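You operate a simulated robot arm through the tools that you are given. There is no shell and no other tool. Be economical: measure what you need, move in short steps, check, and stop when the job is done.

The job below is to be done with a simulated robot arm. You get a single attempt, and the scene is never put back.

## Task
Clip the grey bead and lay it on the Clipped pad.
Fine: into the press channel, push it to the stop, one clip, then push bar forward and back; the other beads stay.
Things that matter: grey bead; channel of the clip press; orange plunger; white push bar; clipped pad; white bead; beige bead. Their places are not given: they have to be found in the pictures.

Only the result counts: the job must be done as asked and must still hold three seconds after the hand-in. Knocking over, shifting, dropping, spilling or breaking anything else fails it.

## Robot
A 6-joint arm with a two-finger parallel gripper, fixed in place. Base frame: the origin is at the foot of the arm, x ahead of it, y to its left, z up; the work surface is at about z = 0.8. Readings come in m, rad, newtons and seconds.
With the tool pointing down near the work surface it reaches from about 0.24 to 0.64 m from the base axis. Its first joint turns from -1.152 to 1.152 rad. Payload 2.7 kg.
The tool frame sits at the grasp point between the pads (the TCP): z along the fingers, y along the line on which they close. The tips reach 0.023 m beyond it. The gripper opens to 0.094 m. The fingers are 0.038 m wide and 0.01 m thick; the gripper's body (0.054 by 0.096 m) begins 0.039 m behind the TCP.
Orientation is told as [roll, pitch, yaw] about the base's x, y, z axes, in that order, counted from this pose: with the fingers straight down and closing along the base's y, the tool's x points along the base's -x, its y along +y and its z along -z.

## Interface
- The arm moves only by the tool move_arm. Its argument "deltas" is a list of rows, each a list of 3 entries, a list of its own where there are three numbers: the shift along the tool's x, y, z in units of 200 mm (1.0 is 200 mm), then the turn, a rotation vector about the tool's x, y, z in units of 45 degrees (1.0 is 45 degrees), then the finger opening in m, from 0 to 0.094. In form: [[[tx, ty, tz], [rx, ry, rz], gripper], ...]. A call has 1 to 8 rows; each row is the pose to reach, as a shift and turn from the pose commanded when the call began, along the tool's axes at that moment. A call with a number of a shift or a turn outside -1 to 1 is refused whole. A row lasts 0.2 s, in which the tool goes at most 0.05 m and 0.15 rad; a call with a longer step from one row to the next is refused whole, and so is a gripper value outside its range. A pose out of reach is approached as far as the arm can. The call stops where the force on the tool passes 90 N (or 10 N more than at its start, if that is more) or the arm is blocked; 0.2 s more then pass. The fingers move at their own pace (about 0.045 m/s each) and stop on an object; they squeeze with about 38 N. The grip force told is the motor's: it shows also when the fingers shut on nothing. Time passes only in rows, and 0.2 s behind the last, so rows that repeat a pose let the fingers close. The reply holds the time, the measured pose of the TCP, the force on the tool along the base axes, the opening and the grip force, in the units named above and with some noise.
- Cameras (640 x 400 px; columns grow to the right, rows downward): "scene" is fixed at [0.0873, -0.4395, 1.4135]; the picture's right is [0.71, -0.71, 0.00], its down [-0.38, -0.38, -0.85] and it looks along [0.60, 0.60, -0.53] (base axes); focal length 353 px, centre (320, 200). "wrist" rides on the gripper at [-0.039, 0, -0.044] in the tool frame; the picture's right is [0.00, -1.00, 0.00], its down [0.97, 0.00, -0.24] and it looks along [0.24, 0.00, 0.97] (tool axes); focal length 218 px, centre (320, 200).
- snapshot(camera): a new picture of that camera. The clock stands still meanwhile.
- point_at(camera, pixels): for up to 12 pixels [column, row] of the newest picture of that camera ("zoom" is the newest enlarged one), the place [x, y, z] in the base frame of the surface seen there, good to about 0.002 m, but the place of the scene camera against the robot may be out by one fixed shift of up to 0.012 m in any direction. The clock stands still meanwhile.
- zoom(camera, box): a new picture of the part [left, top, right, bottom] of that camera's present view, enlarged. The clock stands still meanwhile.
- close_job(): hands the job in; it is judged then, once.

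Work in short steps. Measure before you move; look again where a grasp or a placing could have gone wrong, and mend it. You have 80 turns and 34 pictures in all, those below and enlarged ones among them. Open the gripper and draw the arm clear of the work before you hand the job in, unless the task says otherwise; then end with one line.

The tools are called after "Emit:" by a JSON object that holds its "fn" and its "kwargs". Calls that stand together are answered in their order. move_arm: Moves the arm, as the interface text tells. Its arguments: {"type":"object","properties":{"deltas":{"type":"array","items":{"type":"array"}}},"required":["deltas"]} The other tools are called the same way: snapshot (camera) takes a picture; point_at (camera, pixels) gives the place of the surface under pixels of a picture; zoom (camera, box) takes an enlarged picture of a part of a camera's view; close_job () hands the job in.

At the start:

```text
time_s: 0.0
tool_pos: [0.37, 0.1042, 1.1141]
tool_rot: [0.0, 0.0, -0.001]
contact_force: [0.2, 0.3, -0.2]
opening: 0.0941
grip_force: 0.2
```

scene: 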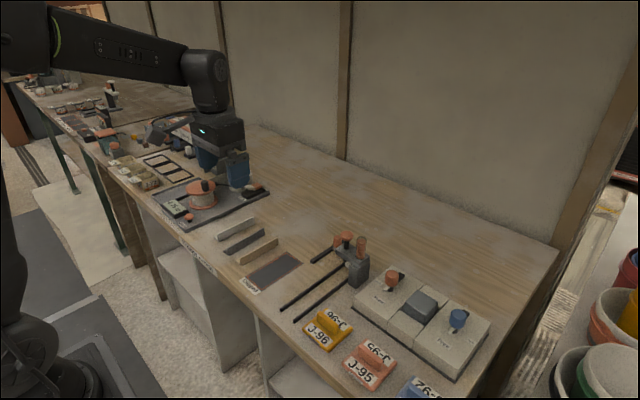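
wrist: 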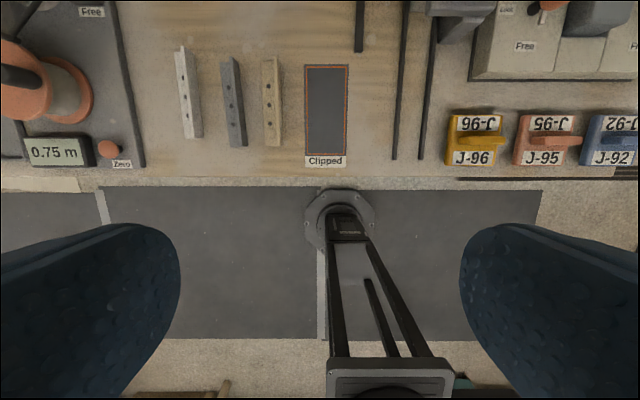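

The scene picture shows three bead strips near (245,240), the pad at (272,270), and the press near (345,265). I zoom in to look at the strips and the press.

Emit:
{"fn": "zoom", "kwargs": {"camera": "scene", "box": [270, 220, 400, 330]}}

Emit:
{"fn": "zoom", "kwargs": {"camera": "scene", "box": [200, 200, 320, 300]}}

```text
3.64 times, centred on (335, 275) of scene
```

zoom: 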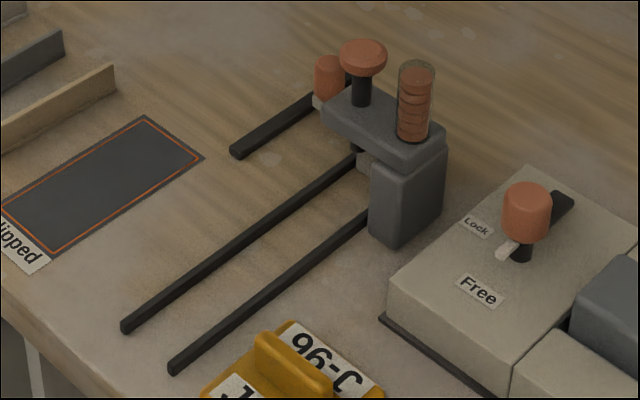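

```text
4.00 times, centred on (260, 250) of scene
```

zoom: 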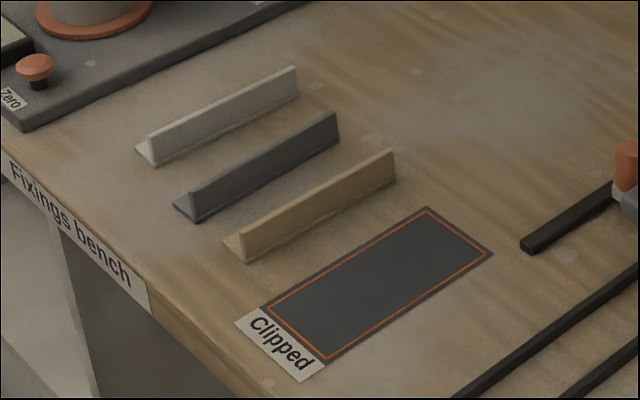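

I measure the strips, pad and press in the scene picture (the last zoom covers the strips and pad).

Emit:
{"fn": "point_at", "kwargs": {"camera": "zoom", "pixels": [[190, 190], [337, 114], [190, 219], [175, 206], [265, 308], [427, 208], [492, 253], [325, 362], [240, 232], [393, 152], [150, 134], [296, 68]]}}

Emit:
{"fn": "point_at", "kwargs": {"camera": "scene", "pixels": [[347, 236], [361, 243], [337, 240], [318, 261], [282, 308], [297, 319], [355, 258], [357, 285], [345, 262]]}}

Emit:
{"fn": "point_at", "kwargs": {"camera": "wrist", "pixels": [[222, 60], [237, 146], [240, 100], [307, 66], [346, 66], [346, 154], [306, 154], [395, 158], [422, 158], [358, 50], [404, 5], [433, 15]]}}

```text
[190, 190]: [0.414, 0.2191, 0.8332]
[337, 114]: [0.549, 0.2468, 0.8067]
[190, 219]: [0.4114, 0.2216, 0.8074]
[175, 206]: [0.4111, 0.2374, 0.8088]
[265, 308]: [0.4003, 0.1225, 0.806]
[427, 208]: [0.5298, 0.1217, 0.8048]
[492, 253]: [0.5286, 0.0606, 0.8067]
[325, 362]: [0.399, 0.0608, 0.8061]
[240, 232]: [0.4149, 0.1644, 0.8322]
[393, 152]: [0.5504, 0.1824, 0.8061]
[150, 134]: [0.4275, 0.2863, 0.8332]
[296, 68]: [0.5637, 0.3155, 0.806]
```

```text
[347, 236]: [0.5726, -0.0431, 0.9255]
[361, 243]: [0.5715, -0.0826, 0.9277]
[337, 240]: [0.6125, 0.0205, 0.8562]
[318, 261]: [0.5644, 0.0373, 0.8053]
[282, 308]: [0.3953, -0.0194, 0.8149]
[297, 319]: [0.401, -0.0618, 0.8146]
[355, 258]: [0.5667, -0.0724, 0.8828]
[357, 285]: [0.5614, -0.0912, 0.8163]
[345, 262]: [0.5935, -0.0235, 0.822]
```

```text
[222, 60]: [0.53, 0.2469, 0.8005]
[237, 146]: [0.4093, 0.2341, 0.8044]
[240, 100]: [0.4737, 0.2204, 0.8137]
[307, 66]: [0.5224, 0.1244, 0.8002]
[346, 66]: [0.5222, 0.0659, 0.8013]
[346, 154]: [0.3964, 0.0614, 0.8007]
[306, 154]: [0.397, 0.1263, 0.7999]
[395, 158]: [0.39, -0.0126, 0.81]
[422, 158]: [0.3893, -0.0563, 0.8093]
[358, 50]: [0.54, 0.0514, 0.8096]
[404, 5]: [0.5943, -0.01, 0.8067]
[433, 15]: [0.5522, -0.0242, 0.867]
```

Scene offsets look like about (+5, 0, +5) mm versus the wrist. I move the hand above the press for a better wrist view.

Emit:
{"fn": "move_arm", "kwargs": {"deltas": [[[-0.16, -0.15, 0], [0, 0, 0], 0.094], [[-0.32, -0.3, 0], [0, 0, 0], 0.094], [[-0.48, -0.45, 0], [0, 0, 0], 0.094], [[-0.64, -0.6, 0], [0, 0, 0], 0.094], [[-0.64, -0.6, 0], [0, 0, 0], 0.094]]}}

Emit:
{"fn": "snapshot", "kwargs": {"camera": "wrist"}}

```text
time_s: 1.2
tool_pos: [0.5023, -0.0168, 1.1135]
tool_rot: [0.001, 0.0, 0.0]
contact_force: [1.1, 0.2, -0.1]
opening: 0.0939
grip_force: 0.1
```

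```text
29 pictures are left
```

wrist: 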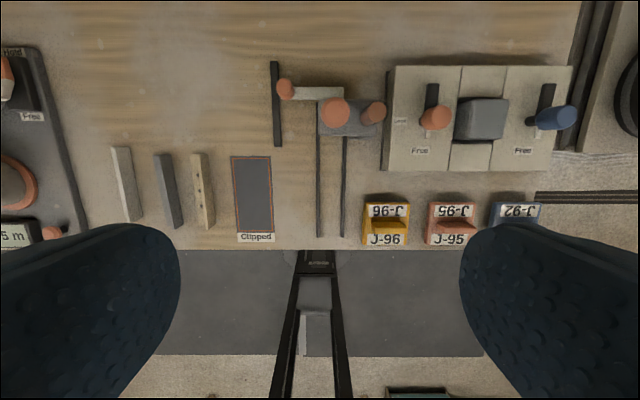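

I zoom on the press area (255–400, 50–250) and measure there.

Emit:
{"fn": "zoom", "kwargs": {"camera": "wrist", "box": [240, 50, 400, 150]}}

Emit:
{"fn": "zoom", "kwargs": {"camera": "scene", "box": [300, 220, 380, 290]}}

```text
4.00 times, centred on (320, 100) of wrist
```

zoom: 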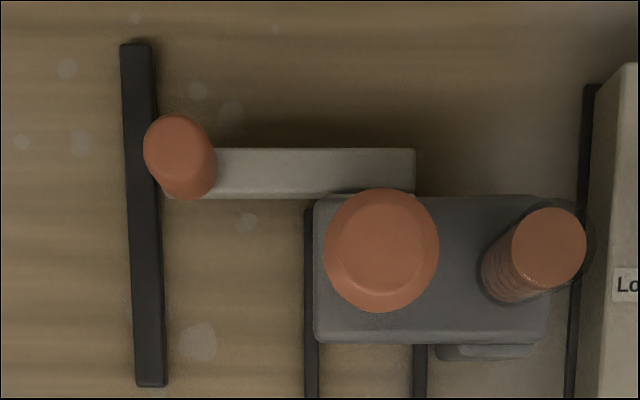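

```text
5.71 times, centred on (340, 255) of scene
```

zoom: 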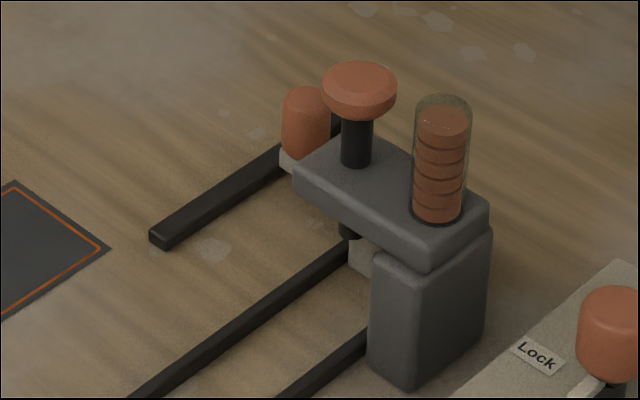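

Push bar is a white bar across the channel's far end, with the handle on a rail at left. I measure the points in both views.

Emit:
{"fn": "point_at", "kwargs": {"camera": "zoom", "pixels": [[305, 95], [290, 160], [360, 85], [355, 160], [360, 255], [350, 232], [160, 238], [335, 130], [420, 260], [440, 115], [345, 245], [370, 335]]}}

Emit:
{"fn": "point_at", "kwargs": {"camera": "wrist", "pixels": [[284, 85], [275, 64], [278, 145], [300, 89], [300, 98], [340, 88], [333, 111], [322, 118], [340, 136], [345, 150], [318, 145], [320, 235]]}}

Emit:
{"fn": "point_at", "kwargs": {"camera": "wrist", "pixels": [[157, 157], [165, 157], [173, 157], [170, 226], [182, 226], [176, 190], [166, 190], [172, 205], [343, 235], [331, 200], [319, 200], [343, 200]]}}

Emit:
{"fn": "zoom", "kwargs": {"camera": "wrist", "box": [90, 130, 250, 250]}}

```text
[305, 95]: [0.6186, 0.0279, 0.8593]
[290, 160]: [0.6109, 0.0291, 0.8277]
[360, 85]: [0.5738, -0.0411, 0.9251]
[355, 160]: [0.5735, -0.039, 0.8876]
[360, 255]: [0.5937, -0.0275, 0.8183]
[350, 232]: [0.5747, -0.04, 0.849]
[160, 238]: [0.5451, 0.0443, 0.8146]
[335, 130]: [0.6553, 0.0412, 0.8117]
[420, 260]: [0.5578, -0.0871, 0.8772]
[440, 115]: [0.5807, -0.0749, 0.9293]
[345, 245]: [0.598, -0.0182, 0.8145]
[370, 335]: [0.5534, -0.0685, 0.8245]
```

```text
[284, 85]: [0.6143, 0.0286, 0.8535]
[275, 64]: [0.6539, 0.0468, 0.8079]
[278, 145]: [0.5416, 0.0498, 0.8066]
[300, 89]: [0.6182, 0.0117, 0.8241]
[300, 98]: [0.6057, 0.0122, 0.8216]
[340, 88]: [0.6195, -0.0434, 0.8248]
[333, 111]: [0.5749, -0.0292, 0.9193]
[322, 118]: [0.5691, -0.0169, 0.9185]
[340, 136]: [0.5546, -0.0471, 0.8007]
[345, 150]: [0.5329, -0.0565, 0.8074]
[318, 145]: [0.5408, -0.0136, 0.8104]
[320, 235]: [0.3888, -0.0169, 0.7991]
```

```text
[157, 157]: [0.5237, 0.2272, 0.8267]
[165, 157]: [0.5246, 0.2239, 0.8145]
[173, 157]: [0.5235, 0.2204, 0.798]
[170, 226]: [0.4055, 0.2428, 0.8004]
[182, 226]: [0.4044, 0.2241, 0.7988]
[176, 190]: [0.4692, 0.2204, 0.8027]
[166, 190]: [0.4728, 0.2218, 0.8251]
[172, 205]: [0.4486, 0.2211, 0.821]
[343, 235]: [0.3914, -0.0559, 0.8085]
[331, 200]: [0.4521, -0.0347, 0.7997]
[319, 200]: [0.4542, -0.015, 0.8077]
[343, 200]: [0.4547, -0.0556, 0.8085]
```

```text
3.33 times, centred on (170, 190) of wrist
```

zoom: 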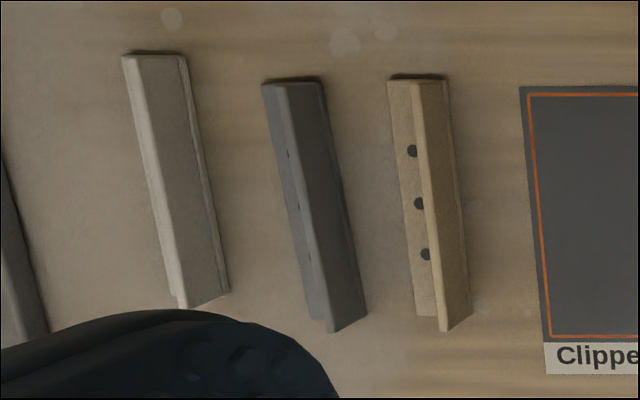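

Bar faces at x≈0.606–0.618, plunger at about (0.569,-0.039), rails at y≈-0.015 and -0.056. Next I move above the beads for a close measurement.

Emit:
{"fn": "move_arm", "kwargs": {"deltas": [[[0.06, 0.167, 0.08], [0, 0, 0], 0.094], [[0.12, 0.333, 0.16], [0, 0, 0], 0.094], [[0.18, 0.5, 0.25], [0, 0, 0], 0.094], [[0.24, 0.667, 0.33], [0, 0, 0], 0.094], [[0.3, 0.833, 0.41], [0, 0, 0], 0.094], [[0.36, 1.0, 0.5], [0, 0, 0], 0.094], [[0.36, 1.0, 0.5], [0, 0, 0], 0.094]]}}

Emit:
{"fn": "zoom", "kwargs": {"camera": "wrist", "box": [200, 80, 440, 230]}}

```text
time_s: 2.8
tool_pos: [0.4269, 0.1881, 1.0146]
tool_rot: [0.0, 0.001, 0.001]
contact_force: [0.1, -0.4, -0.4]
opening: 0.0938
grip_force: 0.1
```

```text
2.67 times, centred on (320, 155) of wrist
```

zoom: 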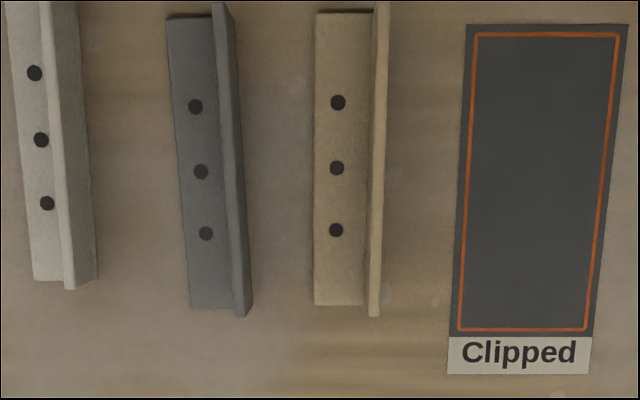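

The grey bead's flange with three holes is on the left and its web on the right. I measure its corners, holes and web top in this zoom.

Emit:
{"fn": "point_at", "kwargs": {"camera": "zoom", "pixels": [[168, 21], [192, 306], [216, 6], [237, 308], [243, 314], [196, 107], [201, 172], [206, 233], [220, 60], [229, 180], [317, 200], [210, 25]]}}

Emit:
{"fn": "point_at", "kwargs": {"camera": "zoom", "pixels": [[225, 250], [183, 200], [224, 200], [233, 220], [237, 240], [228, 100], [224, 105], [220, 100], [316, 30], [314, 300], [212, 3], [250, 310]]}}

```text
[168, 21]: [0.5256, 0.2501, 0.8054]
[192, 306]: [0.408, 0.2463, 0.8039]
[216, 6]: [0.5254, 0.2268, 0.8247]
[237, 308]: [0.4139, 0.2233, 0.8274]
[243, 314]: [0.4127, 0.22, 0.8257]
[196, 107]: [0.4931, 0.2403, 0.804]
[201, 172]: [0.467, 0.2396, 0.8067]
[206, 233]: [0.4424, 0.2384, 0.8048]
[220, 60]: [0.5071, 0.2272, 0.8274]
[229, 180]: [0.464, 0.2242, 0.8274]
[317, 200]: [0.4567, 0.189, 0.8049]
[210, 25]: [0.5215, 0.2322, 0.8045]
```

```text
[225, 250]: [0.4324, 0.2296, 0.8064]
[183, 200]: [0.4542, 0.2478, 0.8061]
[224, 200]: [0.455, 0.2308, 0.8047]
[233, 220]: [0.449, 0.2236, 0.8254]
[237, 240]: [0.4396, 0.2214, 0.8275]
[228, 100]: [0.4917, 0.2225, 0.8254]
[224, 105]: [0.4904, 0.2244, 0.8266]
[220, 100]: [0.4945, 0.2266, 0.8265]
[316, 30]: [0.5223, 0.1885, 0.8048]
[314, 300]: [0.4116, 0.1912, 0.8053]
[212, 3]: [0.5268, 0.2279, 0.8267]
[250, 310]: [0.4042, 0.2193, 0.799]
```

Bead: yaw ≈0.037 rad, 120 × 28 mm, holes 35 mm from the ends, 18 mm from the web's outer face. Before grasping I look closely at the channel.

Emit:
{"fn": "move_arm", "kwargs": {"deltas": [[[0, -0.2, 0.05], [0, 0, 0], 0.094], [[0, -0.4, 0.1], [0, 0, 0], 0.094], [[0, -0.6, 0.15], [0, 0, 0], 0.094], [[0, -0.8, 0.2], [0, 0, 0], 0.094], [[0, -1.0, 0.25], [0, 0, 0], 0.094], [[0, -1.0, 0.25], [0, 0, 0], 0.094]]}}

Emit:
{"fn": "snapshot", "kwargs": {"camera": "wrist"}}

```text
time_s: 4.2
tool_pos: [0.4271, -0.0152, 0.9634]
tool_rot: [0.0, -0.001, 0.0]
contact_force: [0.3, 0.0, -0.4]
opening: 0.0941
grip_force: 0.0
```

```text
24 pictures are left
```

wrist: 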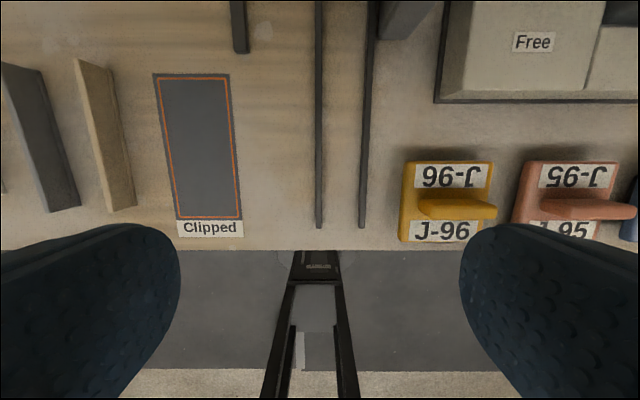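

The rails are at columns ~319 and ~365 around row 150. I measure their edges and top.

Emit:
{"fn": "point_at", "kwargs": {"camera": "wrist", "pixels": [[316, 150], [319, 150], [322, 150], [325, 150], [359, 150], [362, 150], [365, 150], [368, 150], [319, 225], [362, 225], [320, 40], [370, 40]]}}

Emit:
{"fn": "zoom", "kwargs": {"camera": "wrist", "box": [290, 100, 400, 170]}}

```text
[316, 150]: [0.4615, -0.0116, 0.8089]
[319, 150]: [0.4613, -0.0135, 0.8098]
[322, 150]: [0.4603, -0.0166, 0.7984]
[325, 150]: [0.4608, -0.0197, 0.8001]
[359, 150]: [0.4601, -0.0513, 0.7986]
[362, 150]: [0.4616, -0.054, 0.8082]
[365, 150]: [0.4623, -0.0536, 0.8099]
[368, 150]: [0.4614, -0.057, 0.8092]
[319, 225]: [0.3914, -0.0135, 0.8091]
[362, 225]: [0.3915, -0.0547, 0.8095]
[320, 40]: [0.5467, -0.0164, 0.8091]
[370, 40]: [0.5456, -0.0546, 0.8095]
```

```text
5.71 times, centred on (345, 135) of wrist
```

zoom: 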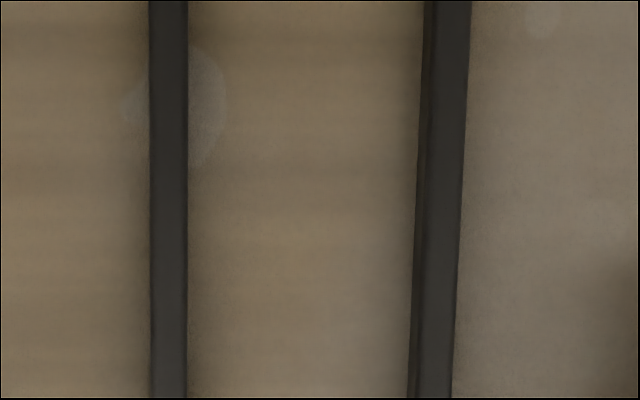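

The channel is y −0.0176…−0.0544 (centre −0.036), so the web's outer face should lie along the right rail (hole then under the plunger). Now I go toward the grey bead with a reduced opening and its yaw.

Emit:
{"fn": "move_arm", "kwargs": {"deltas": [[[0, 0.2, 0], [0, 0, -0.047], 0.045], [[-0.01, 0.4, 0], [0, 0, -0.047], 0.045], [[-0.02, 0.6, 0], [0, 0, -0.047], 0.045], [[-0.04, 0.8, 0], [0, 0, -0.047], 0.045], [[-0.065, 1.0, 0], [0, 0, -0.047], 0.045], [[-0.065, 1.0, 0], [0, 0, -0.047], 0.045], [[-0.065, 1.0, 0], [0, 0, -0.047], 0.045]]}}

```text
time_s: 5.8
tool_pos: [0.44, 0.1837, 0.9616]
tool_rot: [0.0, 0.0, 0.036]
contact_force: [0.4, 0.4, 0.2]
opening: 0.045
grip_force: 0.0
```

Measured y 0.1837; I shift 39 mm to the web line and lower to z≈0.89 for a check.

Emit:
{"fn": "move_arm", "kwargs": {"deltas": [[[-0.004, 0.1, 0.1], [0, 0, 0], 0.045], [[-0.007, 0.1965, 0.2], [0, 0, 0], 0.045], [[-0.007, 0.1965, 0.36], [0, 0, 0], 0.045], [[-0.007, 0.1965, 0.36], [0, 0, 0], 0.045]]}}

Emit:
{"fn": "snapshot", "kwargs": {"camera": "wrist"}}

```text
time_s: 6.8
tool_pos: [0.4416, 0.2241, 0.8922]
tool_rot: [-0.001, 0.001, 0.037]
contact_force: [0.3, 0.0, 0.3]
opening: 0.0448
grip_force: 0.1
```

```text
22 pictures are left
```

wrist: 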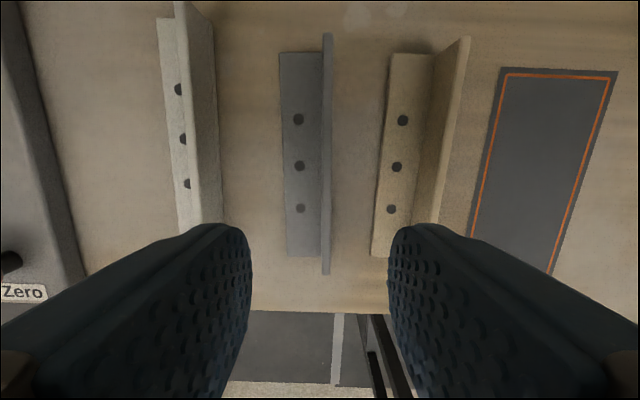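

The web (columns 322–331) lies ~2.5 mm right of the finger centre. I correct this, descend to z≈0.836 and close.

Emit:
{"fn": "move_arm", "kwargs": {"deltas": [[[0, -0.0125, 0], [0, 0, 0], 0.036], [[0, -0.0125, 0.14], [0, 0, 0], 0.036], [[0, -0.0125, 0.28], [0, 0, 0], 0.036], [[0, -0.0125, 0.28], [0, 0, 0], 0.036], [[0, -0.0125, 0.28], [0, 0, 0], 0.0], [[0, -0.0125, 0.28], [0, 0, 0], 0.0], [[0, -0.0125, 0.28], [0, 0, 0], 0.0], [[0, -0.0125, 0.28], [0, 0, 0], 0.0]]}}

```text
time_s: 8.6
tool_pos: [0.4392, 0.2225, 0.8339]
tool_rot: [0.0, 0.0, 0.037]
contact_force: [-0.6, -0.4, 0.9]
opening: 0.0034
grip_force: 38.0
```

Held (opening 3.4 mm, 38 N). I lift 90 mm straight up, then straighten the yaw.

Emit:
{"fn": "move_arm", "kwargs": {"deltas": [[[0, 0, -0.15], [0, 0, 0], 0.0], [[0, 0, -0.3], [0, 0, 0], 0.0], [[0, 0, -0.45], [0, 0, 0], 0.0], [[0, 0, -0.45], [0, 0, 0.047], 0.0], [[0, -0.2, -0.45], [0, 0, 0.047], 0.0], [[0, -0.4, -0.45], [0, 0, 0.047], 0.0], [[0, -0.6, -0.45], [0, 0, 0.047], 0.0], [[0, -0.6, -0.45], [0, 0, 0.047], 0.0]]}}

Emit:
{"fn": "snapshot", "kwargs": {"camera": "wrist"}}

```text
time_s: 10.4
tool_pos: [0.4432, 0.1023, 0.9267]
tool_rot: [0.002, -0.002, 0.0]
contact_force: [0.7, 0.6, -0.5]
opening: 0.0033
grip_force: 37.2
```

```text
21 pictures are left
```

wrist: 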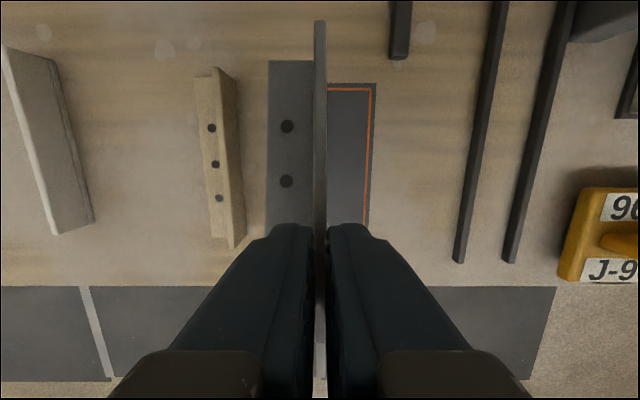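

Bead hangs straight along x, web centred at column 320. I move over the channel to y ≈ −0.0515, staying high.

Emit:
{"fn": "move_arm", "kwargs": {"deltas": [[[0, -0.2, 0], [0, 0, 0], 0.0], [[0, -0.4, 0], [0, 0, 0], 0.0], [[0, -0.6, 0], [0, 0, 0], 0.0], [[0, -0.769, 0], [0, 0, 0], 0.0], [[0, -0.769, 0], [0, 0, 0], 0.0], [[0, -0.769, 0], [0, 0, 0], 0.0]]}}

Emit:
{"fn": "snapshot", "kwargs": {"camera": "wrist"}}

```text
time_s: 11.8
tool_pos: [0.4455, -0.0528, 0.9248]
tool_rot: [-0.001, 0.0, -0.001]
contact_force: [0.0, -0.6, -0.3]
opening: 0.0032
grip_force: 37.7
```

```text
20 pictures are left
```

wrist: 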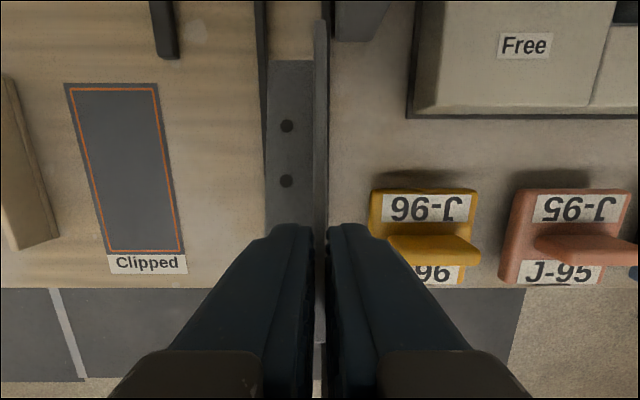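

I check the yellow block's height, since the gripper body will pass near it.

Emit:
{"fn": "point_at", "kwargs": {"camera": "wrist", "pixels": [[440, 240], [395, 240], [372, 195], [372, 280], [362, 5], [362, 40], [268, 65], [287, 126]]}}

Emit:
{"fn": "move_arm", "kwargs": {"deltas": [[[0, 0.0075, 0.1], [0, 0, 0], 0.0], [[0, 0.0075, 0.2], [0, 0, 0], 0.0], [[0, 0.0075, 0.3], [0, 0, 0], 0.0], [[0, 0.0075, 0.3], [0, 0, 0], 0.0]]}}

Emit:
{"fn": "snapshot", "kwargs": {"camera": "wrist"}}

```text
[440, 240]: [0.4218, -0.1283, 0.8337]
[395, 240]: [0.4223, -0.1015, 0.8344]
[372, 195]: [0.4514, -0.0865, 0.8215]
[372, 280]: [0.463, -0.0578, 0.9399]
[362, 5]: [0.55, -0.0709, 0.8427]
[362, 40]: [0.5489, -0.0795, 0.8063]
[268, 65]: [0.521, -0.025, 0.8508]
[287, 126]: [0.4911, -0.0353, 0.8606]
```

```text
time_s: 12.8
tool_pos: [0.4456, -0.0519, 0.867]
tool_rot: [-0.001, -0.006, -0.001]
contact_force: [-2.4, -0.7, 12.9]
opening: 0.0037
grip_force: 37.8
```

```text
19 pictures are left
```

wrist: 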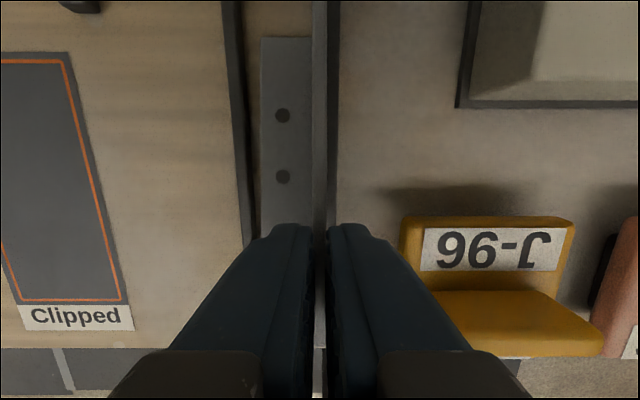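

There is an unexpected 13 N upward force, and the flange reads z 0.85–0.86, so the bead may be sagging nose-down in the grip. I look from the scene camera.

Emit:
{"fn": "zoom", "kwargs": {"camera": "scene", "box": [230, 190, 390, 320]}}

Emit:
{"fn": "point_at", "kwargs": {"camera": "wrist", "pixels": [[265, 45], [300, 45], [282, 115], [282, 177], [270, 225], [320, 20], [320, 100], [320, 200], [320, 220]]}}

```text
3.08 times, centred on (310, 255) of scene
```

zoom: 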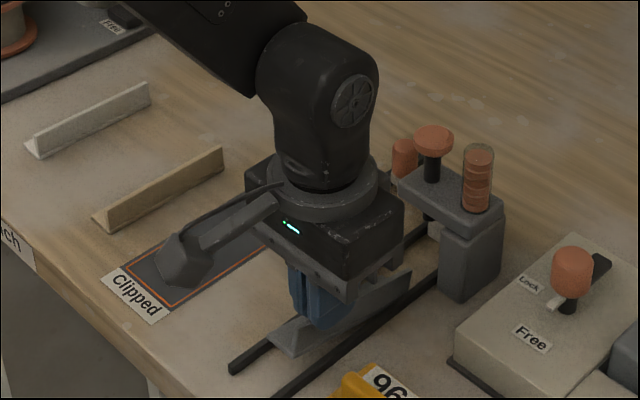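

```text
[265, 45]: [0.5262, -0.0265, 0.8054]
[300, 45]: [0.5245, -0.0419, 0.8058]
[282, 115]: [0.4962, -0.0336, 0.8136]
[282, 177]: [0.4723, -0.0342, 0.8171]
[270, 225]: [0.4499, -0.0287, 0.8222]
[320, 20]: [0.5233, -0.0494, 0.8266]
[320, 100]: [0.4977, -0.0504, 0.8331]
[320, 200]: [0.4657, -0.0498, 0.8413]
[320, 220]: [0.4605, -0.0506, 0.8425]
```

The bead has tilted about 12° nose-down and its nose rests inside the channel (y −0.027…−0.052). Lowering on will turn it flat in the grip; I do that slowly.

Emit:
{"fn": "move_arm", "kwargs": {"deltas": [[[0, 0, 0.04], [0, 0, 0], 0.0], [[0, 0, 0.08], [0, 0, 0], 0.0], [[0, 0, 0.11], [0, 0, 0], 0.0], [[0, 0, 0.14], [0, 0, 0], 0.0], [[0, 0, 0.14], [0, 0, 0], 0.0]]}}

Emit:
{"fn": "snapshot", "kwargs": {"camera": "wrist"}}

```text
time_s: 14.0
tool_pos: [0.4464, -0.0503, 0.8387]
tool_rot: [0.0, -0.003, -0.001]
contact_force: [-4.1, 6.8, 30.2]
opening: 0.0034
grip_force: 38.2
```

```text
17 pictures are left
```

wrist: 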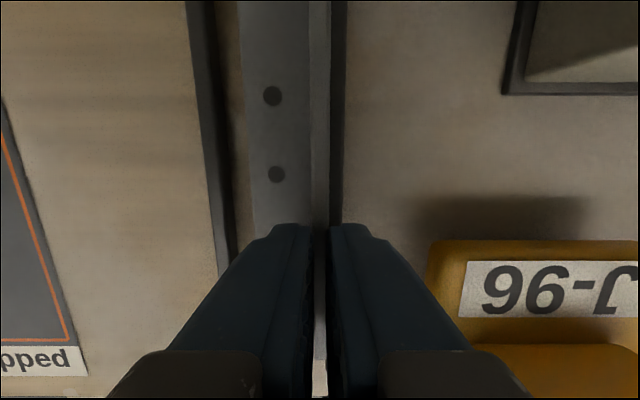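

I check flange and web heights for flatness.

Emit:
{"fn": "point_at", "kwargs": {"camera": "wrist", "pixels": [[258, 30], [300, 30], [265, 130], [300, 130], [262, 210], [300, 210], [318, 40], [318, 150], [318, 215], [337, 100], [205, 100], [230, 150]]}}

```text
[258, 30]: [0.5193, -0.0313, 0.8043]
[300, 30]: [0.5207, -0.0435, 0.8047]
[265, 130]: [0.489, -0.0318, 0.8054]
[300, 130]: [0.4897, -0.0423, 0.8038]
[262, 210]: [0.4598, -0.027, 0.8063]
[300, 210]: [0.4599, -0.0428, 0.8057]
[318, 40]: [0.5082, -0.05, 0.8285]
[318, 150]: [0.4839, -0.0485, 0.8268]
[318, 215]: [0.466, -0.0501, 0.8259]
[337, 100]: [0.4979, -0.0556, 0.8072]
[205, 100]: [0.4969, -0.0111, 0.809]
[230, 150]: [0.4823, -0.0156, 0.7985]
```

The bead is flat in the channel, web at y≈−0.0495. I relax the vertical load a bit and slide it 30 mm forward while gripped, nudging 1.5 mm right.

Emit:
{"fn": "move_arm", "kwargs": {"deltas": [[[0, 0, -0.012], [0, 0, 0], 0.0], [[-0.03, -0.007, -0.012], [0, 0, 0], 0.0], [[-0.07, -0.007, -0.012], [0, 0, 0], 0.0], [[-0.11, -0.007, -0.012], [0, 0, 0], 0.0], [[-0.15, -0.007, -0.012], [0, 0, 0], 0.0], [[-0.15, -0.007, -0.012], [0, 0, 0], 0.0]]}}

```text
time_s: 15.4
tool_pos: [0.473, -0.052, 0.8402]
tool_rot: [-0.001, 0.004, 0.002]
contact_force: [-9.1, 23.2, 6.0]
opening: 0.0037
grip_force: 37.9
```

The side force of 23 N shows the web is against the right rail. I release with a small opening and lift.

Emit:
{"fn": "move_arm", "kwargs": {"deltas": [[[0, 0.005, 0], [0, 0, 0], 0.0], [[0, 0.005, 0], [0, 0, 0], 0.024], [[0, 0.005, 0], [0, 0, 0], 0.024], [[0, 0.005, 0], [0, 0, 0], 0.024], [[0.05, 0.005, -0.12], [0, 0, 0], 0.024], [[0.1, 0.005, -0.3], [0, 0, 0], 0.024], [[0.15, 0.005, -0.45], [0, 0, 0], 0.024], [[0.15, 0.005, -0.45], [0, 0, 0], 0.024]]}}

Emit:
{"fn": "snapshot", "kwargs": {"camera": "wrist"}}

```text
time_s: 17.2
tool_pos: [0.4436, -0.0522, 0.9296]
tool_rot: [0.0, 0.002, 0.0]
contact_force: [-0.1, 0.1, 0.6]
opening: 0.0241
grip_force: 0.0
```

```text
16 pictures are left
```

wrist: 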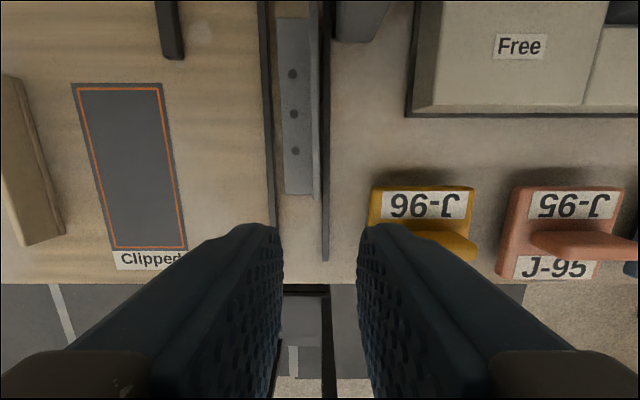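

Emit:
{"fn": "point_at", "kwargs": {"camera": "wrist", "pixels": [[278, 20], [286, 192], [311, 192], [293, 74], [294, 113], [295, 151], [314, 60], [318, 190], [322, 190], [276, 150], [324, 215]]}}

```text
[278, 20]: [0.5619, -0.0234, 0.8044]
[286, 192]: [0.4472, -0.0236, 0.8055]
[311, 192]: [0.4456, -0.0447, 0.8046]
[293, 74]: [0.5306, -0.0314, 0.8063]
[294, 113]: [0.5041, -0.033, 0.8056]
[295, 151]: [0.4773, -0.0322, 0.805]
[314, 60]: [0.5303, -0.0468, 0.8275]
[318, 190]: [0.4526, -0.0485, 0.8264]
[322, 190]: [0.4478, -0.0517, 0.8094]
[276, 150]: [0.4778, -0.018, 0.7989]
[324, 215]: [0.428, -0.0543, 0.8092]
```

The bead lies at x 0.446–0.566 with holes at y≈−0.032; I zoom to see the gap to the right rail.

Emit:
{"fn": "zoom", "kwargs": {"camera": "wrist", "box": [255, 140, 345, 220]}}

```text
5.00 times, centred on (300, 180) of wrist
```

zoom: 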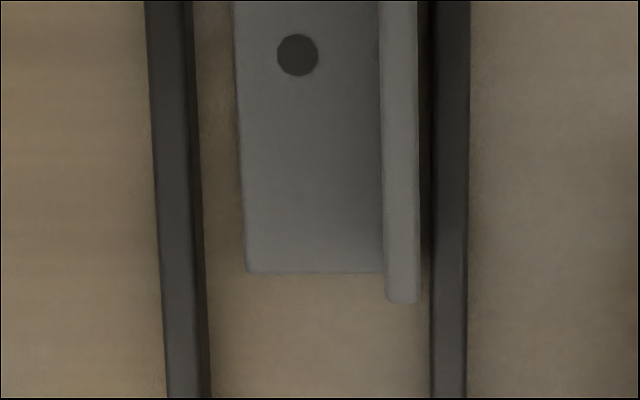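

Gap to the right rail is ~2 mm. I close the fingers, go behind the bead's near end (x 0.446) and descend with tips just above the table.

Emit:
{"fn": "move_arm", "kwargs": {"deltas": [[[0.158, 0.051, 0], [0, 0, 0], 0.0], [[0.158, 0.051, 0.15], [0, 0, 0], 0.0], [[0.158, 0.051, 0.3], [0, 0, 0], 0.0], [[0.158, 0.051, 0.42], [0, 0, 0], 0.0], [[0.158, 0.051, 0.505], [0, 0, 0], 0.0], [[0.158, 0.051, 0.505], [0, 0, 0], 0.0]]}}

```text
time_s: 18.6
tool_pos: [0.4133, -0.0395, 0.8285]
tool_rot: [0.001, 0.0, 0.0]
contact_force: [0.6, 0.7, 0.2]
opening: 0.0001
grip_force: 38.0
```

Tips at 0.8055; I lower 2.5 mm and push forward to just short of the expected stop.

Emit:
{"fn": "move_arm", "kwargs": {"deltas": [[[0, -0.01, 0.013], [0, 0, 0], 0.0], [[-0.05, -0.01, 0.013], [0, 0, 0], 0.0], [[-0.1, -0.01, 0.013], [0, 0, 0], 0.0], [[-0.15, -0.01, 0.013], [0, 0, 0], 0.0], [[-0.19, -0.01, 0.013], [0, 0, 0], 0.0], [[-0.225, -0.01, 0.013], [0, 0, 0], 0.0], [[-0.225, -0.01, 0.013], [0, 0, 0], 0.0]]}}

Emit:
{"fn": "snapshot", "kwargs": {"camera": "wrist"}}

```text
time_s: 20.2
tool_pos: [0.4512, -0.0421, 0.8237]
tool_rot: [0.0, 0.015, -0.002]
contact_force: [-33.1, -0.7, 9.2]
opening: 0.0001
grip_force: 38.4
```

```text
14 pictures are left
```

wrist: 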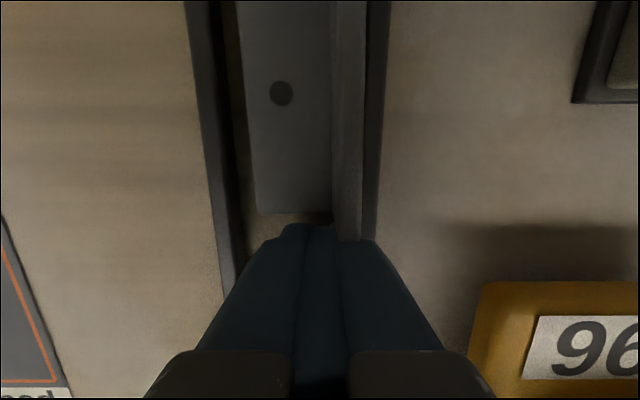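

The push met 33 N at TCP x 0.451. I measure where the bead lies.

Emit:
{"fn": "point_at", "kwargs": {"camera": "wrist", "pixels": [[281, 92], [258, 208], [310, 208], [348, 232], [345, 100], [365, 100], [372, 150], [240, 200], [255, 150], [350, 10]]}}

Emit:
{"fn": "zoom", "kwargs": {"camera": "scene", "box": [290, 220, 390, 300]}}

```text
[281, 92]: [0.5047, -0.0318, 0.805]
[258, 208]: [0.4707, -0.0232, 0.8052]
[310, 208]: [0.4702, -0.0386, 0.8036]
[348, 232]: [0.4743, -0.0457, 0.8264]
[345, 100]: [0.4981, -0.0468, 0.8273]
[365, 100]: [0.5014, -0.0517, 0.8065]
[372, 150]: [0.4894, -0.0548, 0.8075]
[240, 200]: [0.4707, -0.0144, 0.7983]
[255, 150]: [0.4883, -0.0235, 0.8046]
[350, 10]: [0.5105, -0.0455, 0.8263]
```

```text
5.00 times, centred on (340, 260) of scene
```

zoom: 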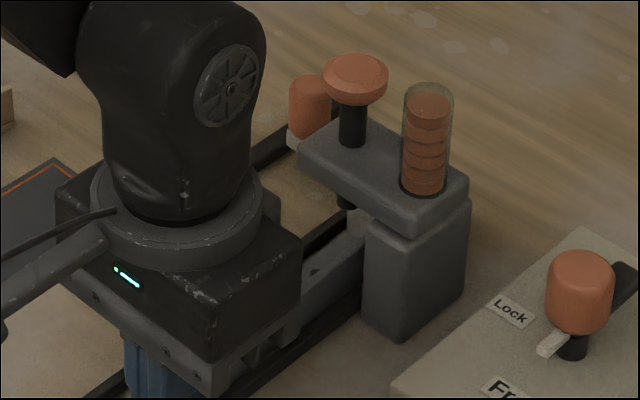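

The bead spans x 0.470–0.590. I measure in the scene zoom around the bead's far end and the white block at (357,225).

Emit:
{"fn": "point_at", "kwargs": {"camera": "zoom", "pixels": [[350, 215], [358, 222], [366, 228], [345, 235], [358, 248], [345, 203], [315, 225], [330, 235], [310, 85], [292, 140], [340, 222], [362, 215]]}}

Emit:
{"fn": "zoom", "kwargs": {"camera": "scene", "box": [335, 250, 375, 280]}}

```text
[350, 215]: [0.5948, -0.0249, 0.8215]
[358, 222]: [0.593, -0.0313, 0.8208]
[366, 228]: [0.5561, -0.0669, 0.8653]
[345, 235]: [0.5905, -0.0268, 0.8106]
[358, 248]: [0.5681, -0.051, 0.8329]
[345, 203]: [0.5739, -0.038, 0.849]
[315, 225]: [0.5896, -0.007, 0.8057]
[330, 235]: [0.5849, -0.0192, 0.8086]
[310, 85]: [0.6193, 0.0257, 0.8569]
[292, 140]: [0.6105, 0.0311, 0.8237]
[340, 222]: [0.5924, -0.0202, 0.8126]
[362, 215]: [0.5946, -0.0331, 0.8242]
```

```text
13.33 times, centred on (355, 265) of scene
```

zoom: 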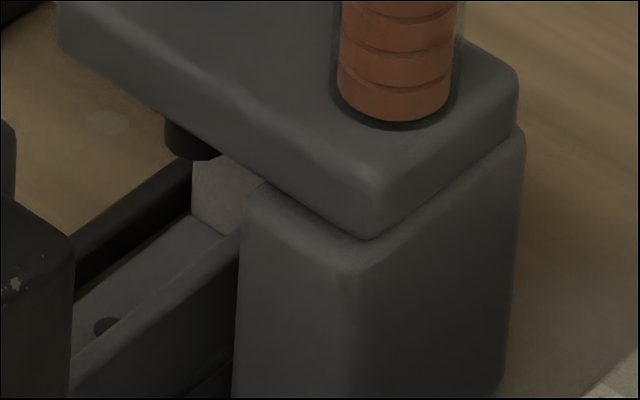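

The scene zoom shows the flange end abutting the white nose of the push bar (x≈0.589): the bead is at the stop. I back off and rise.

Emit:
{"fn": "move_arm", "kwargs": {"deltas": [[[0.1, 0, 0], [0, 0, 0], 0.0], [[0.15, 0, -0.05], [0, 0, 0], 0.0], [[0.15, 0, -0.28], [0, 0, 0], 0.0], [[0.15, 0, -0.5], [0, 0, 0], 0.0], [[0.15, 0, -0.72], [0, 0, 0], 0.0], [[0.15, 0, -0.9], [0, 0, 0], 0.0], [[0.15, 0, -0.9], [0, 0, 0], 0.0]]}}

Emit:
{"fn": "snapshot", "kwargs": {"camera": "wrist"}}

```text
time_s: 21.8
tool_pos: [0.428, -0.0449, 1.0035]
tool_rot: [0.0, -0.001, 0.0]
contact_force: [-0.7, 0.2, 0.3]
opening: 0.0
grip_force: 37.7
```

```text
11 pictures are left
```

wrist: 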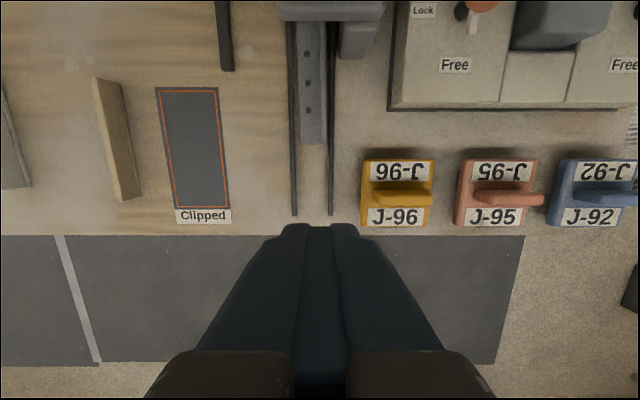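

I verify the bead's place from this picture.

Emit:
{"fn": "point_at", "kwargs": {"camera": "wrist", "pixels": [[307, 27], [308, 55], [308, 83], [303, 141], [330, 10], [372, 10], [280, 10], [299, 120]]}}

```text
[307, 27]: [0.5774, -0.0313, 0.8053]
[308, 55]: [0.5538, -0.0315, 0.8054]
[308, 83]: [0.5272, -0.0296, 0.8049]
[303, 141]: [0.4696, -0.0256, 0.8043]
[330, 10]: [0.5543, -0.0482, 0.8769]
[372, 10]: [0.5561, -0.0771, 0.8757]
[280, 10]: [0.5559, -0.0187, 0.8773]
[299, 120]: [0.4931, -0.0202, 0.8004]
```

Hole spacing against the near end looks odd, so I zoom to check.

Emit:
{"fn": "zoom", "kwargs": {"camera": "wrist", "box": [260, 0, 390, 160]}}

```text
2.50 times, centred on (325, 80) of wrist
```

zoom: 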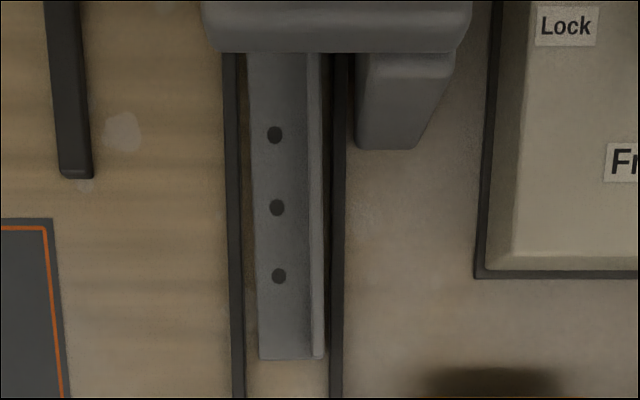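

The bead sits at the stop, undisturbed. Next I move the closed fingers above the orange plunger (0.572, −0.035).

Emit:
{"fn": "move_arm", "kwargs": {"deltas": [[[-0.18, 0.012, 0], [0, 0, 0], 0.0], [[-0.36, 0.025, 0], [0, 0, 0], 0.0], [[-0.54, 0.04, 0], [0, 0, 0], 0.0], [[-0.72, 0.05, 0], [0, 0, 0], 0.0], [[-0.72, 0.05, 0], [0, 0, 0], 0.0], [[-0.72, 0.05, 0], [0, 0, 0], 0.0]]}}

Emit:
{"fn": "zoom", "kwargs": {"camera": "scene", "box": [290, 190, 410, 290]}}

```text
time_s: 23.2
tool_pos: [0.5713, -0.0317, 1.0063]
tool_rot: [0.0, -0.002, -0.001]
contact_force: [0.6, 0.1, -0.1]
opening: 0.0
grip_force: 38.1
```

```text
4.00 times, centred on (350, 240) of scene
```

zoom: 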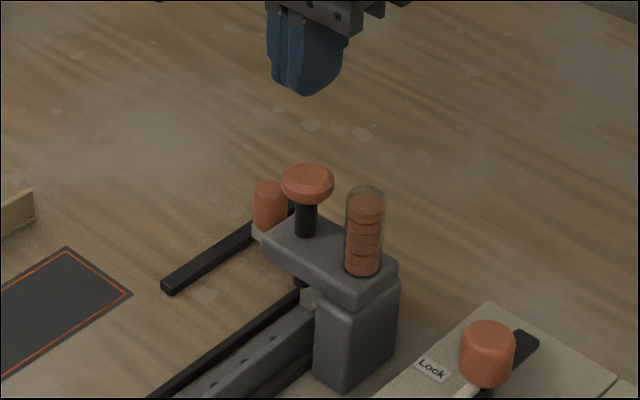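

Fingers are right above the plunger. I descend to touch and press the first ~10 mm.

Emit:
{"fn": "move_arm", "kwargs": {"deltas": [[[0, 0, 0.12], [0, 0, 0], 0.0], [[0, 0, 0.24], [0, 0, 0], 0.0], [[0, 0, 0.27], [0, 0, 0], 0.0], [[0, 0, 0.3], [0, 0, 0], 0.0], [[0, 0, 0.33], [0, 0, 0], 0.0], [[0, 0, 0.36], [0, 0, 0], 0.0]]}}

```text
time_s: 24.6
tool_pos: [0.5723, -0.0333, 0.9346]
tool_rot: [0.0, 0.0, -0.001]
contact_force: [-1.6, 1.5, 3.4]
opening: 0.0001
grip_force: 38.0
```

Light spring force (3.4 N). I continue the stroke down until it bottoms.

Emit:
{"fn": "move_arm", "kwargs": {"deltas": [[[0, 0, 0.03], [0, 0, 0], 0.0], [[0, 0, 0.06], [0, 0, 0], 0.0], [[0, 0, 0.085], [0, 0, 0], 0.0], [[0, 0, 0.11], [0, 0, 0], 0.0], [[0, 0, 0.135], [0, 0, 0], 0.0], [[0, 0, 0.16], [0, 0, 0], 0.0]]}}

```text
time_s: 26.0
tool_pos: [0.573, -0.0334, 0.916]
tool_rot: [-0.002, -0.015, 0.002]
contact_force: [-33.8, 5.1, 82.8]
opening: 0.0
grip_force: 38.5
```

The stroke bottomed at z≈0.916 with 83 N: one clip. I lift straight up and look.

Emit:
{"fn": "move_arm", "kwargs": {"deltas": [[[0, 0, -0.05], [0, 0, 0], 0.0], [[0, 0, -0.2], [0, 0, 0], 0.0], [[0, 0, -0.4], [0, 0, 0], 0.0], [[0, 0, -0.55], [0, 0, 0], 0.0], [[0, 0, -0.55], [0, 0, 0], 0.0]]}}

Emit:
{"fn": "zoom", "kwargs": {"camera": "scene", "box": [290, 210, 390, 300]}}

```text
time_s: 27.2
tool_pos: [0.5709, -0.033, 1.0123]
tool_rot: [0.0, 0.003, 0.0]
contact_force: [0.0, 0.3, 0.0]
opening: 0.0
grip_force: 37.7
```

```text
4.44 times, centred on (340, 255) of scene
```

zoom: 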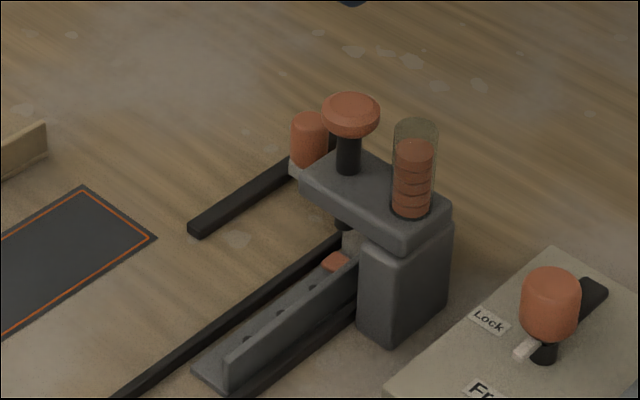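

The orange clip is on the bead at (335,262) and the magazine dropped by one. Next: grip the push-bar handle (≈0.613, 0.028, top 0.857) with the hand yawed 90°, so I turn and shift while high.

Emit:
{"fn": "move_arm", "kwargs": {"deltas": [[[-0.03, 0.05, 0], [0, 0, -0.167], 0.05], [[-0.07, 0.1, 0], [0, 0, -0.334], 0.05], [[-0.1, 0.15, 0], [0, 0, -0.5], 0.05], [[-0.14, 0.2, 0], [0, 0, -0.667], 0.05], [[-0.17, 0.25, 0], [0, 0, -0.834], 0.05], [[-0.2, 0.305, 0], [0, 0, -1.0], 0.05], [[-0.2, 0.305, 0], [0, 0, -1.0], 0.05]]}}

Emit:
{"fn": "move_arm", "kwargs": {"deltas": [[[0, 0, 0], [0, 0, -0.167], 0.05], [[0, 0, 0], [0, 0, -0.334], 0.05], [[0, 0, 0], [0, 0, -0.5], 0.05], [[0, 0, 0], [0, 0, -0.667], 0.05], [[0, 0, 0], [0, 0, -0.834], 0.05], [[0, 0, 0], [0, 0, -1.0], 0.05], [[0, 0, 0], [0, 0, -1.0], 0.05]]}}

Emit:
{"fn": "snapshot", "kwargs": {"camera": "wrist"}}

```text
time_s: 28.8
tool_pos: [0.6113, 0.0274, 1.0129]
tool_rot: [-0.001, 0.001, 0.787]
contact_force: [0.4, 0.5, 0.3]
opening: 0.0499
grip_force: 0.0
```

```text
time_s: 30.4
tool_pos: [0.611, 0.0274, 1.0119]
tool_rot: [0.0, -0.002, 1.572]
contact_force: [-0.2, 0.7, -0.3]
opening: 0.0498
grip_force: 0.0
```

```text
7 pictures are left
```

wrist: 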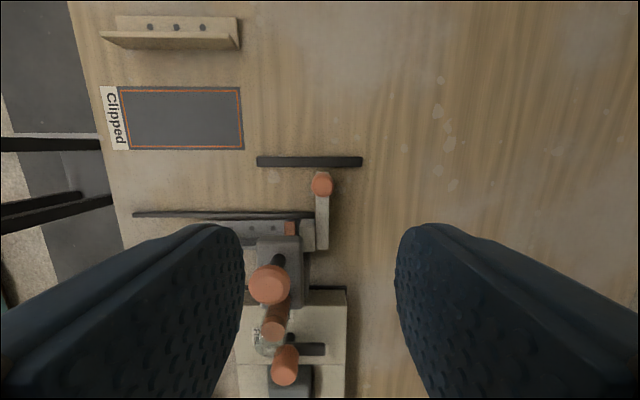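

The handle is at (321,184) between the fingers' columns. I measure it, the bar and its rail.

Emit:
{"fn": "point_at", "kwargs": {"camera": "wrist", "pixels": [[321, 183], [311, 185], [331, 185], [321, 174], [321, 194], [322, 225], [258, 161], [361, 161], [305, 235], [291, 228], [268, 283], [315, 235]]}}

```text
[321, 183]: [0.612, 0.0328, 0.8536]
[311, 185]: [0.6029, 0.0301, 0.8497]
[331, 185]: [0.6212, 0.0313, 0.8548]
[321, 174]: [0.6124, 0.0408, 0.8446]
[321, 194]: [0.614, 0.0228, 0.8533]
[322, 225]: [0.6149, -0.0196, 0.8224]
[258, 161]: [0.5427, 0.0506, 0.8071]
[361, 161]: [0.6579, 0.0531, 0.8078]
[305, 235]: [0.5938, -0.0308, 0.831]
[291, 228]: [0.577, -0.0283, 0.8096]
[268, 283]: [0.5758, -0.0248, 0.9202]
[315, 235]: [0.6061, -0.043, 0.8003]
```

Handle centre ≈(0.612, 0.032). I align, descend to z≈0.85 and close on it.

Emit:
{"fn": "move_arm", "kwargs": {"deltas": [[[-0.0225, -0.005, 0.2], [0, 0, 0], 0.05], [[-0.0225, -0.005, 0.4], [0, 0, 0], 0.05], [[-0.0225, -0.005, 0.6], [0, 0, 0], 0.05], [[-0.0225, -0.005, 0.75], [0, 0, 0], 0.05], [[-0.0225, -0.005, 0.81], [0, 0, 0], 0.05], [[-0.0225, -0.005, 0.81], [0, 0, 0], 0.0], [[-0.0225, -0.005, 0.81], [0, 0, 0], 0.0], [[-0.0225, -0.005, 0.81], [0, 0, 0], 0.0]]}}

```text
time_s: 32.2
tool_pos: [0.6151, 0.0317, 0.8554]
tool_rot: [-0.01, 0.001, 1.575]
contact_force: [7.7, 8.3, 28.9]
opening: 0.0215
grip_force: 44.8
```

Gripped (21 mm) but with a 29 N vertical load; I raise 5 mm to relax it.

Emit:
{"fn": "move_arm", "kwargs": {"deltas": [[[0, 0, -0.025], [0, 0, 0], 0.0], [[0, 0, -0.025], [0, 0, 0], 0.0]]}}

```text
time_s: 32.8
tool_pos: [0.6129, 0.0329, 0.8548]
tool_rot: [-0.002, 0.001, 1.577]
contact_force: [21.5, 5.5, 8.9]
opening: 0.021
grip_force: 45.2
```

Now I move the bar forward (−x) in small steps.

Emit:
{"fn": "move_arm", "kwargs": {"deltas": [[[0, 0.04, 0], [0, 0, 0], 0.0], [[0, 0.08, 0], [0, 0, 0], 0.0], [[0, 0.12, 0], [0, 0, 0], 0.0], [[0, 0.16, 0], [0, 0, 0], 0.0], [[0, 0.2, 0], [0, 0, 0], 0.0], [[0, 0.24, 0], [0, 0, 0], 0.0], [[0, 0.24, 0], [0, 0, 0], 0.0]]}}

```text
time_s: 34.4
tool_pos: [0.5663, 0.034, 0.8597]
tool_rot: [-0.009, -0.004, 1.57]
contact_force: [-0.6, 22.6, 31.5]
opening: 0.0209
grip_force: 45.2
```

The bar moved ~47 mm. I check with a scene zoom what is happening.

Emit:
{"fn": "zoom", "kwargs": {"camera": "scene", "box": [260, 180, 400, 320]}}

```text
2.86 times, centred on (330, 250) of scene
```

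zoom: 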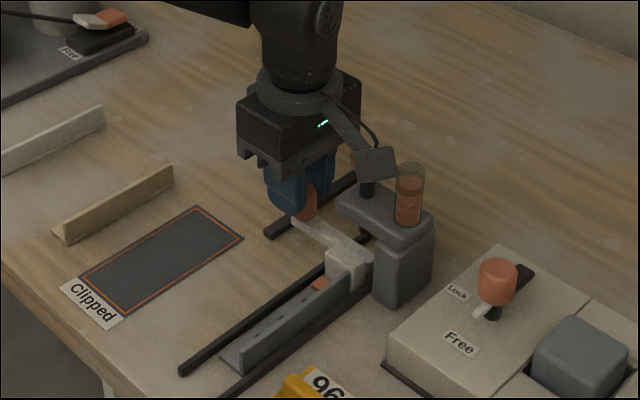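

The bracket on the hand's tool +x side is next to the plunger. I locate the bracket and plunger precisely (points are free).

Emit:
{"fn": "point_at", "kwargs": {"camera": "zoom", "pixels": [[375, 163], [362, 172], [390, 155], [385, 178], [355, 158], [367, 187], [345, 130], [305, 205], [348, 265], [320, 283], [408, 185], [395, 170]]}}

```text
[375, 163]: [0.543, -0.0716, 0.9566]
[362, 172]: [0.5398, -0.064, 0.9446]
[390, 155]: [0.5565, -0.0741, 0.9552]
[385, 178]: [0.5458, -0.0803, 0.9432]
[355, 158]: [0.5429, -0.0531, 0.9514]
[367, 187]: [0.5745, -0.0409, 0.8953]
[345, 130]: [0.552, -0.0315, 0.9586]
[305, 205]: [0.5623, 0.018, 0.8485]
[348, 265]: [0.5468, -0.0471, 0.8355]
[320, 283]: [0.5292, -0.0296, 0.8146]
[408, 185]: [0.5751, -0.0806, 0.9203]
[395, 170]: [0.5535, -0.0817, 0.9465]
```

The bracket sits at z≈0.94 right over the magazine top, so it is likely the vertical contact. I raise 6 mm (still on the handle) and then go on forward gently.

Emit:
{"fn": "move_arm", "kwargs": {"deltas": [[[0, 0, -0.03], [0, 0, 0], 0.0], [[0, 0, -0.05], [0, 0, 0], 0.0], [[0, 0, -0.05], [0, 0, 0], 0.0]]}}

```text
time_s: 35.2
tool_pos: [0.562, 0.0341, 0.8601]
tool_rot: [0.012, -0.002, 1.571]
contact_force: [-0.4, 19.6, -29.9]
opening: 0.0207
grip_force: 45.4
```

The load flips sign with height, so it is just the clamp on the handle; neutral is z≈0.860. I neutralise it and push further forward.

Emit:
{"fn": "move_arm", "kwargs": {"deltas": [[[-0.01, 0, 0.025], [0, 0, 0], 0.0], [[-0.01, 0.03, 0.025], [0, 0, 0], 0.0], [[-0.01, 0.06, 0.025], [0, 0, 0], 0.0], [[-0.01, 0.09, 0.025], [0, 0, 0], 0.0], [[-0.01, 0.09, 0.025], [0, 0, 0], 0.0]]}}

```text
time_s: 36.4
tool_pos: [0.5516, 0.034, 0.8612]
tool_rot: [-0.015, -0.002, 1.573]
contact_force: [43.4, 3.1, -33.0]
opening: 0.0206
grip_force: 45.0
```

The front end was reached (43 N at x 0.552, stroke 60 mm). I bring the bar back to its rear position.

Emit:
{"fn": "move_arm", "kwargs": {"deltas": [[[0, -0.05, 0], [0, 0, 0], 0.0], [[0, -0.1, 0], [0, 0, 0], 0.0], [[0, -0.15, 0], [0, 0, 0], 0.0], [[0, -0.2, 0], [0, 0, 0], 0.0], [[0, -0.25, 0], [0, 0, 0], 0.0], [[0, -0.3, 0], [0, 0, 0], 0.0], [[0, -0.34, 0], [0, 0, 0], 0.0], [[0, -0.34, 0], [0, 0, 0], 0.0]]}}

```text
time_s: 38.2
tool_pos: [0.615, 0.0364, 0.8622]
tool_rot: [0.0, -0.002, 1.571]
contact_force: [-11.9, 10.9, 12.1]
opening: 0.0206
grip_force: 44.9
```

At x 0.615, near the initial rear position. I press slightly further back to make sure, then release and rise.

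Emit:
{"fn": "move_arm", "kwargs": {"deltas": [[[0, -0.015, 0], [0, 0, 0], 0.0], [[0, -0.03, 0], [0, 0, 0], 0.0], [[0, -0.03, 0], [0, 0, 0], 0.0]]}}

```text
time_s: 39.0
tool_pos: [0.6164, 0.0351, 0.862]
tool_rot: [0.018, -0.002, 1.57]
contact_force: [-53.9, 15.2, 34.0]
opening: 0.0211
grip_force: 44.6
```

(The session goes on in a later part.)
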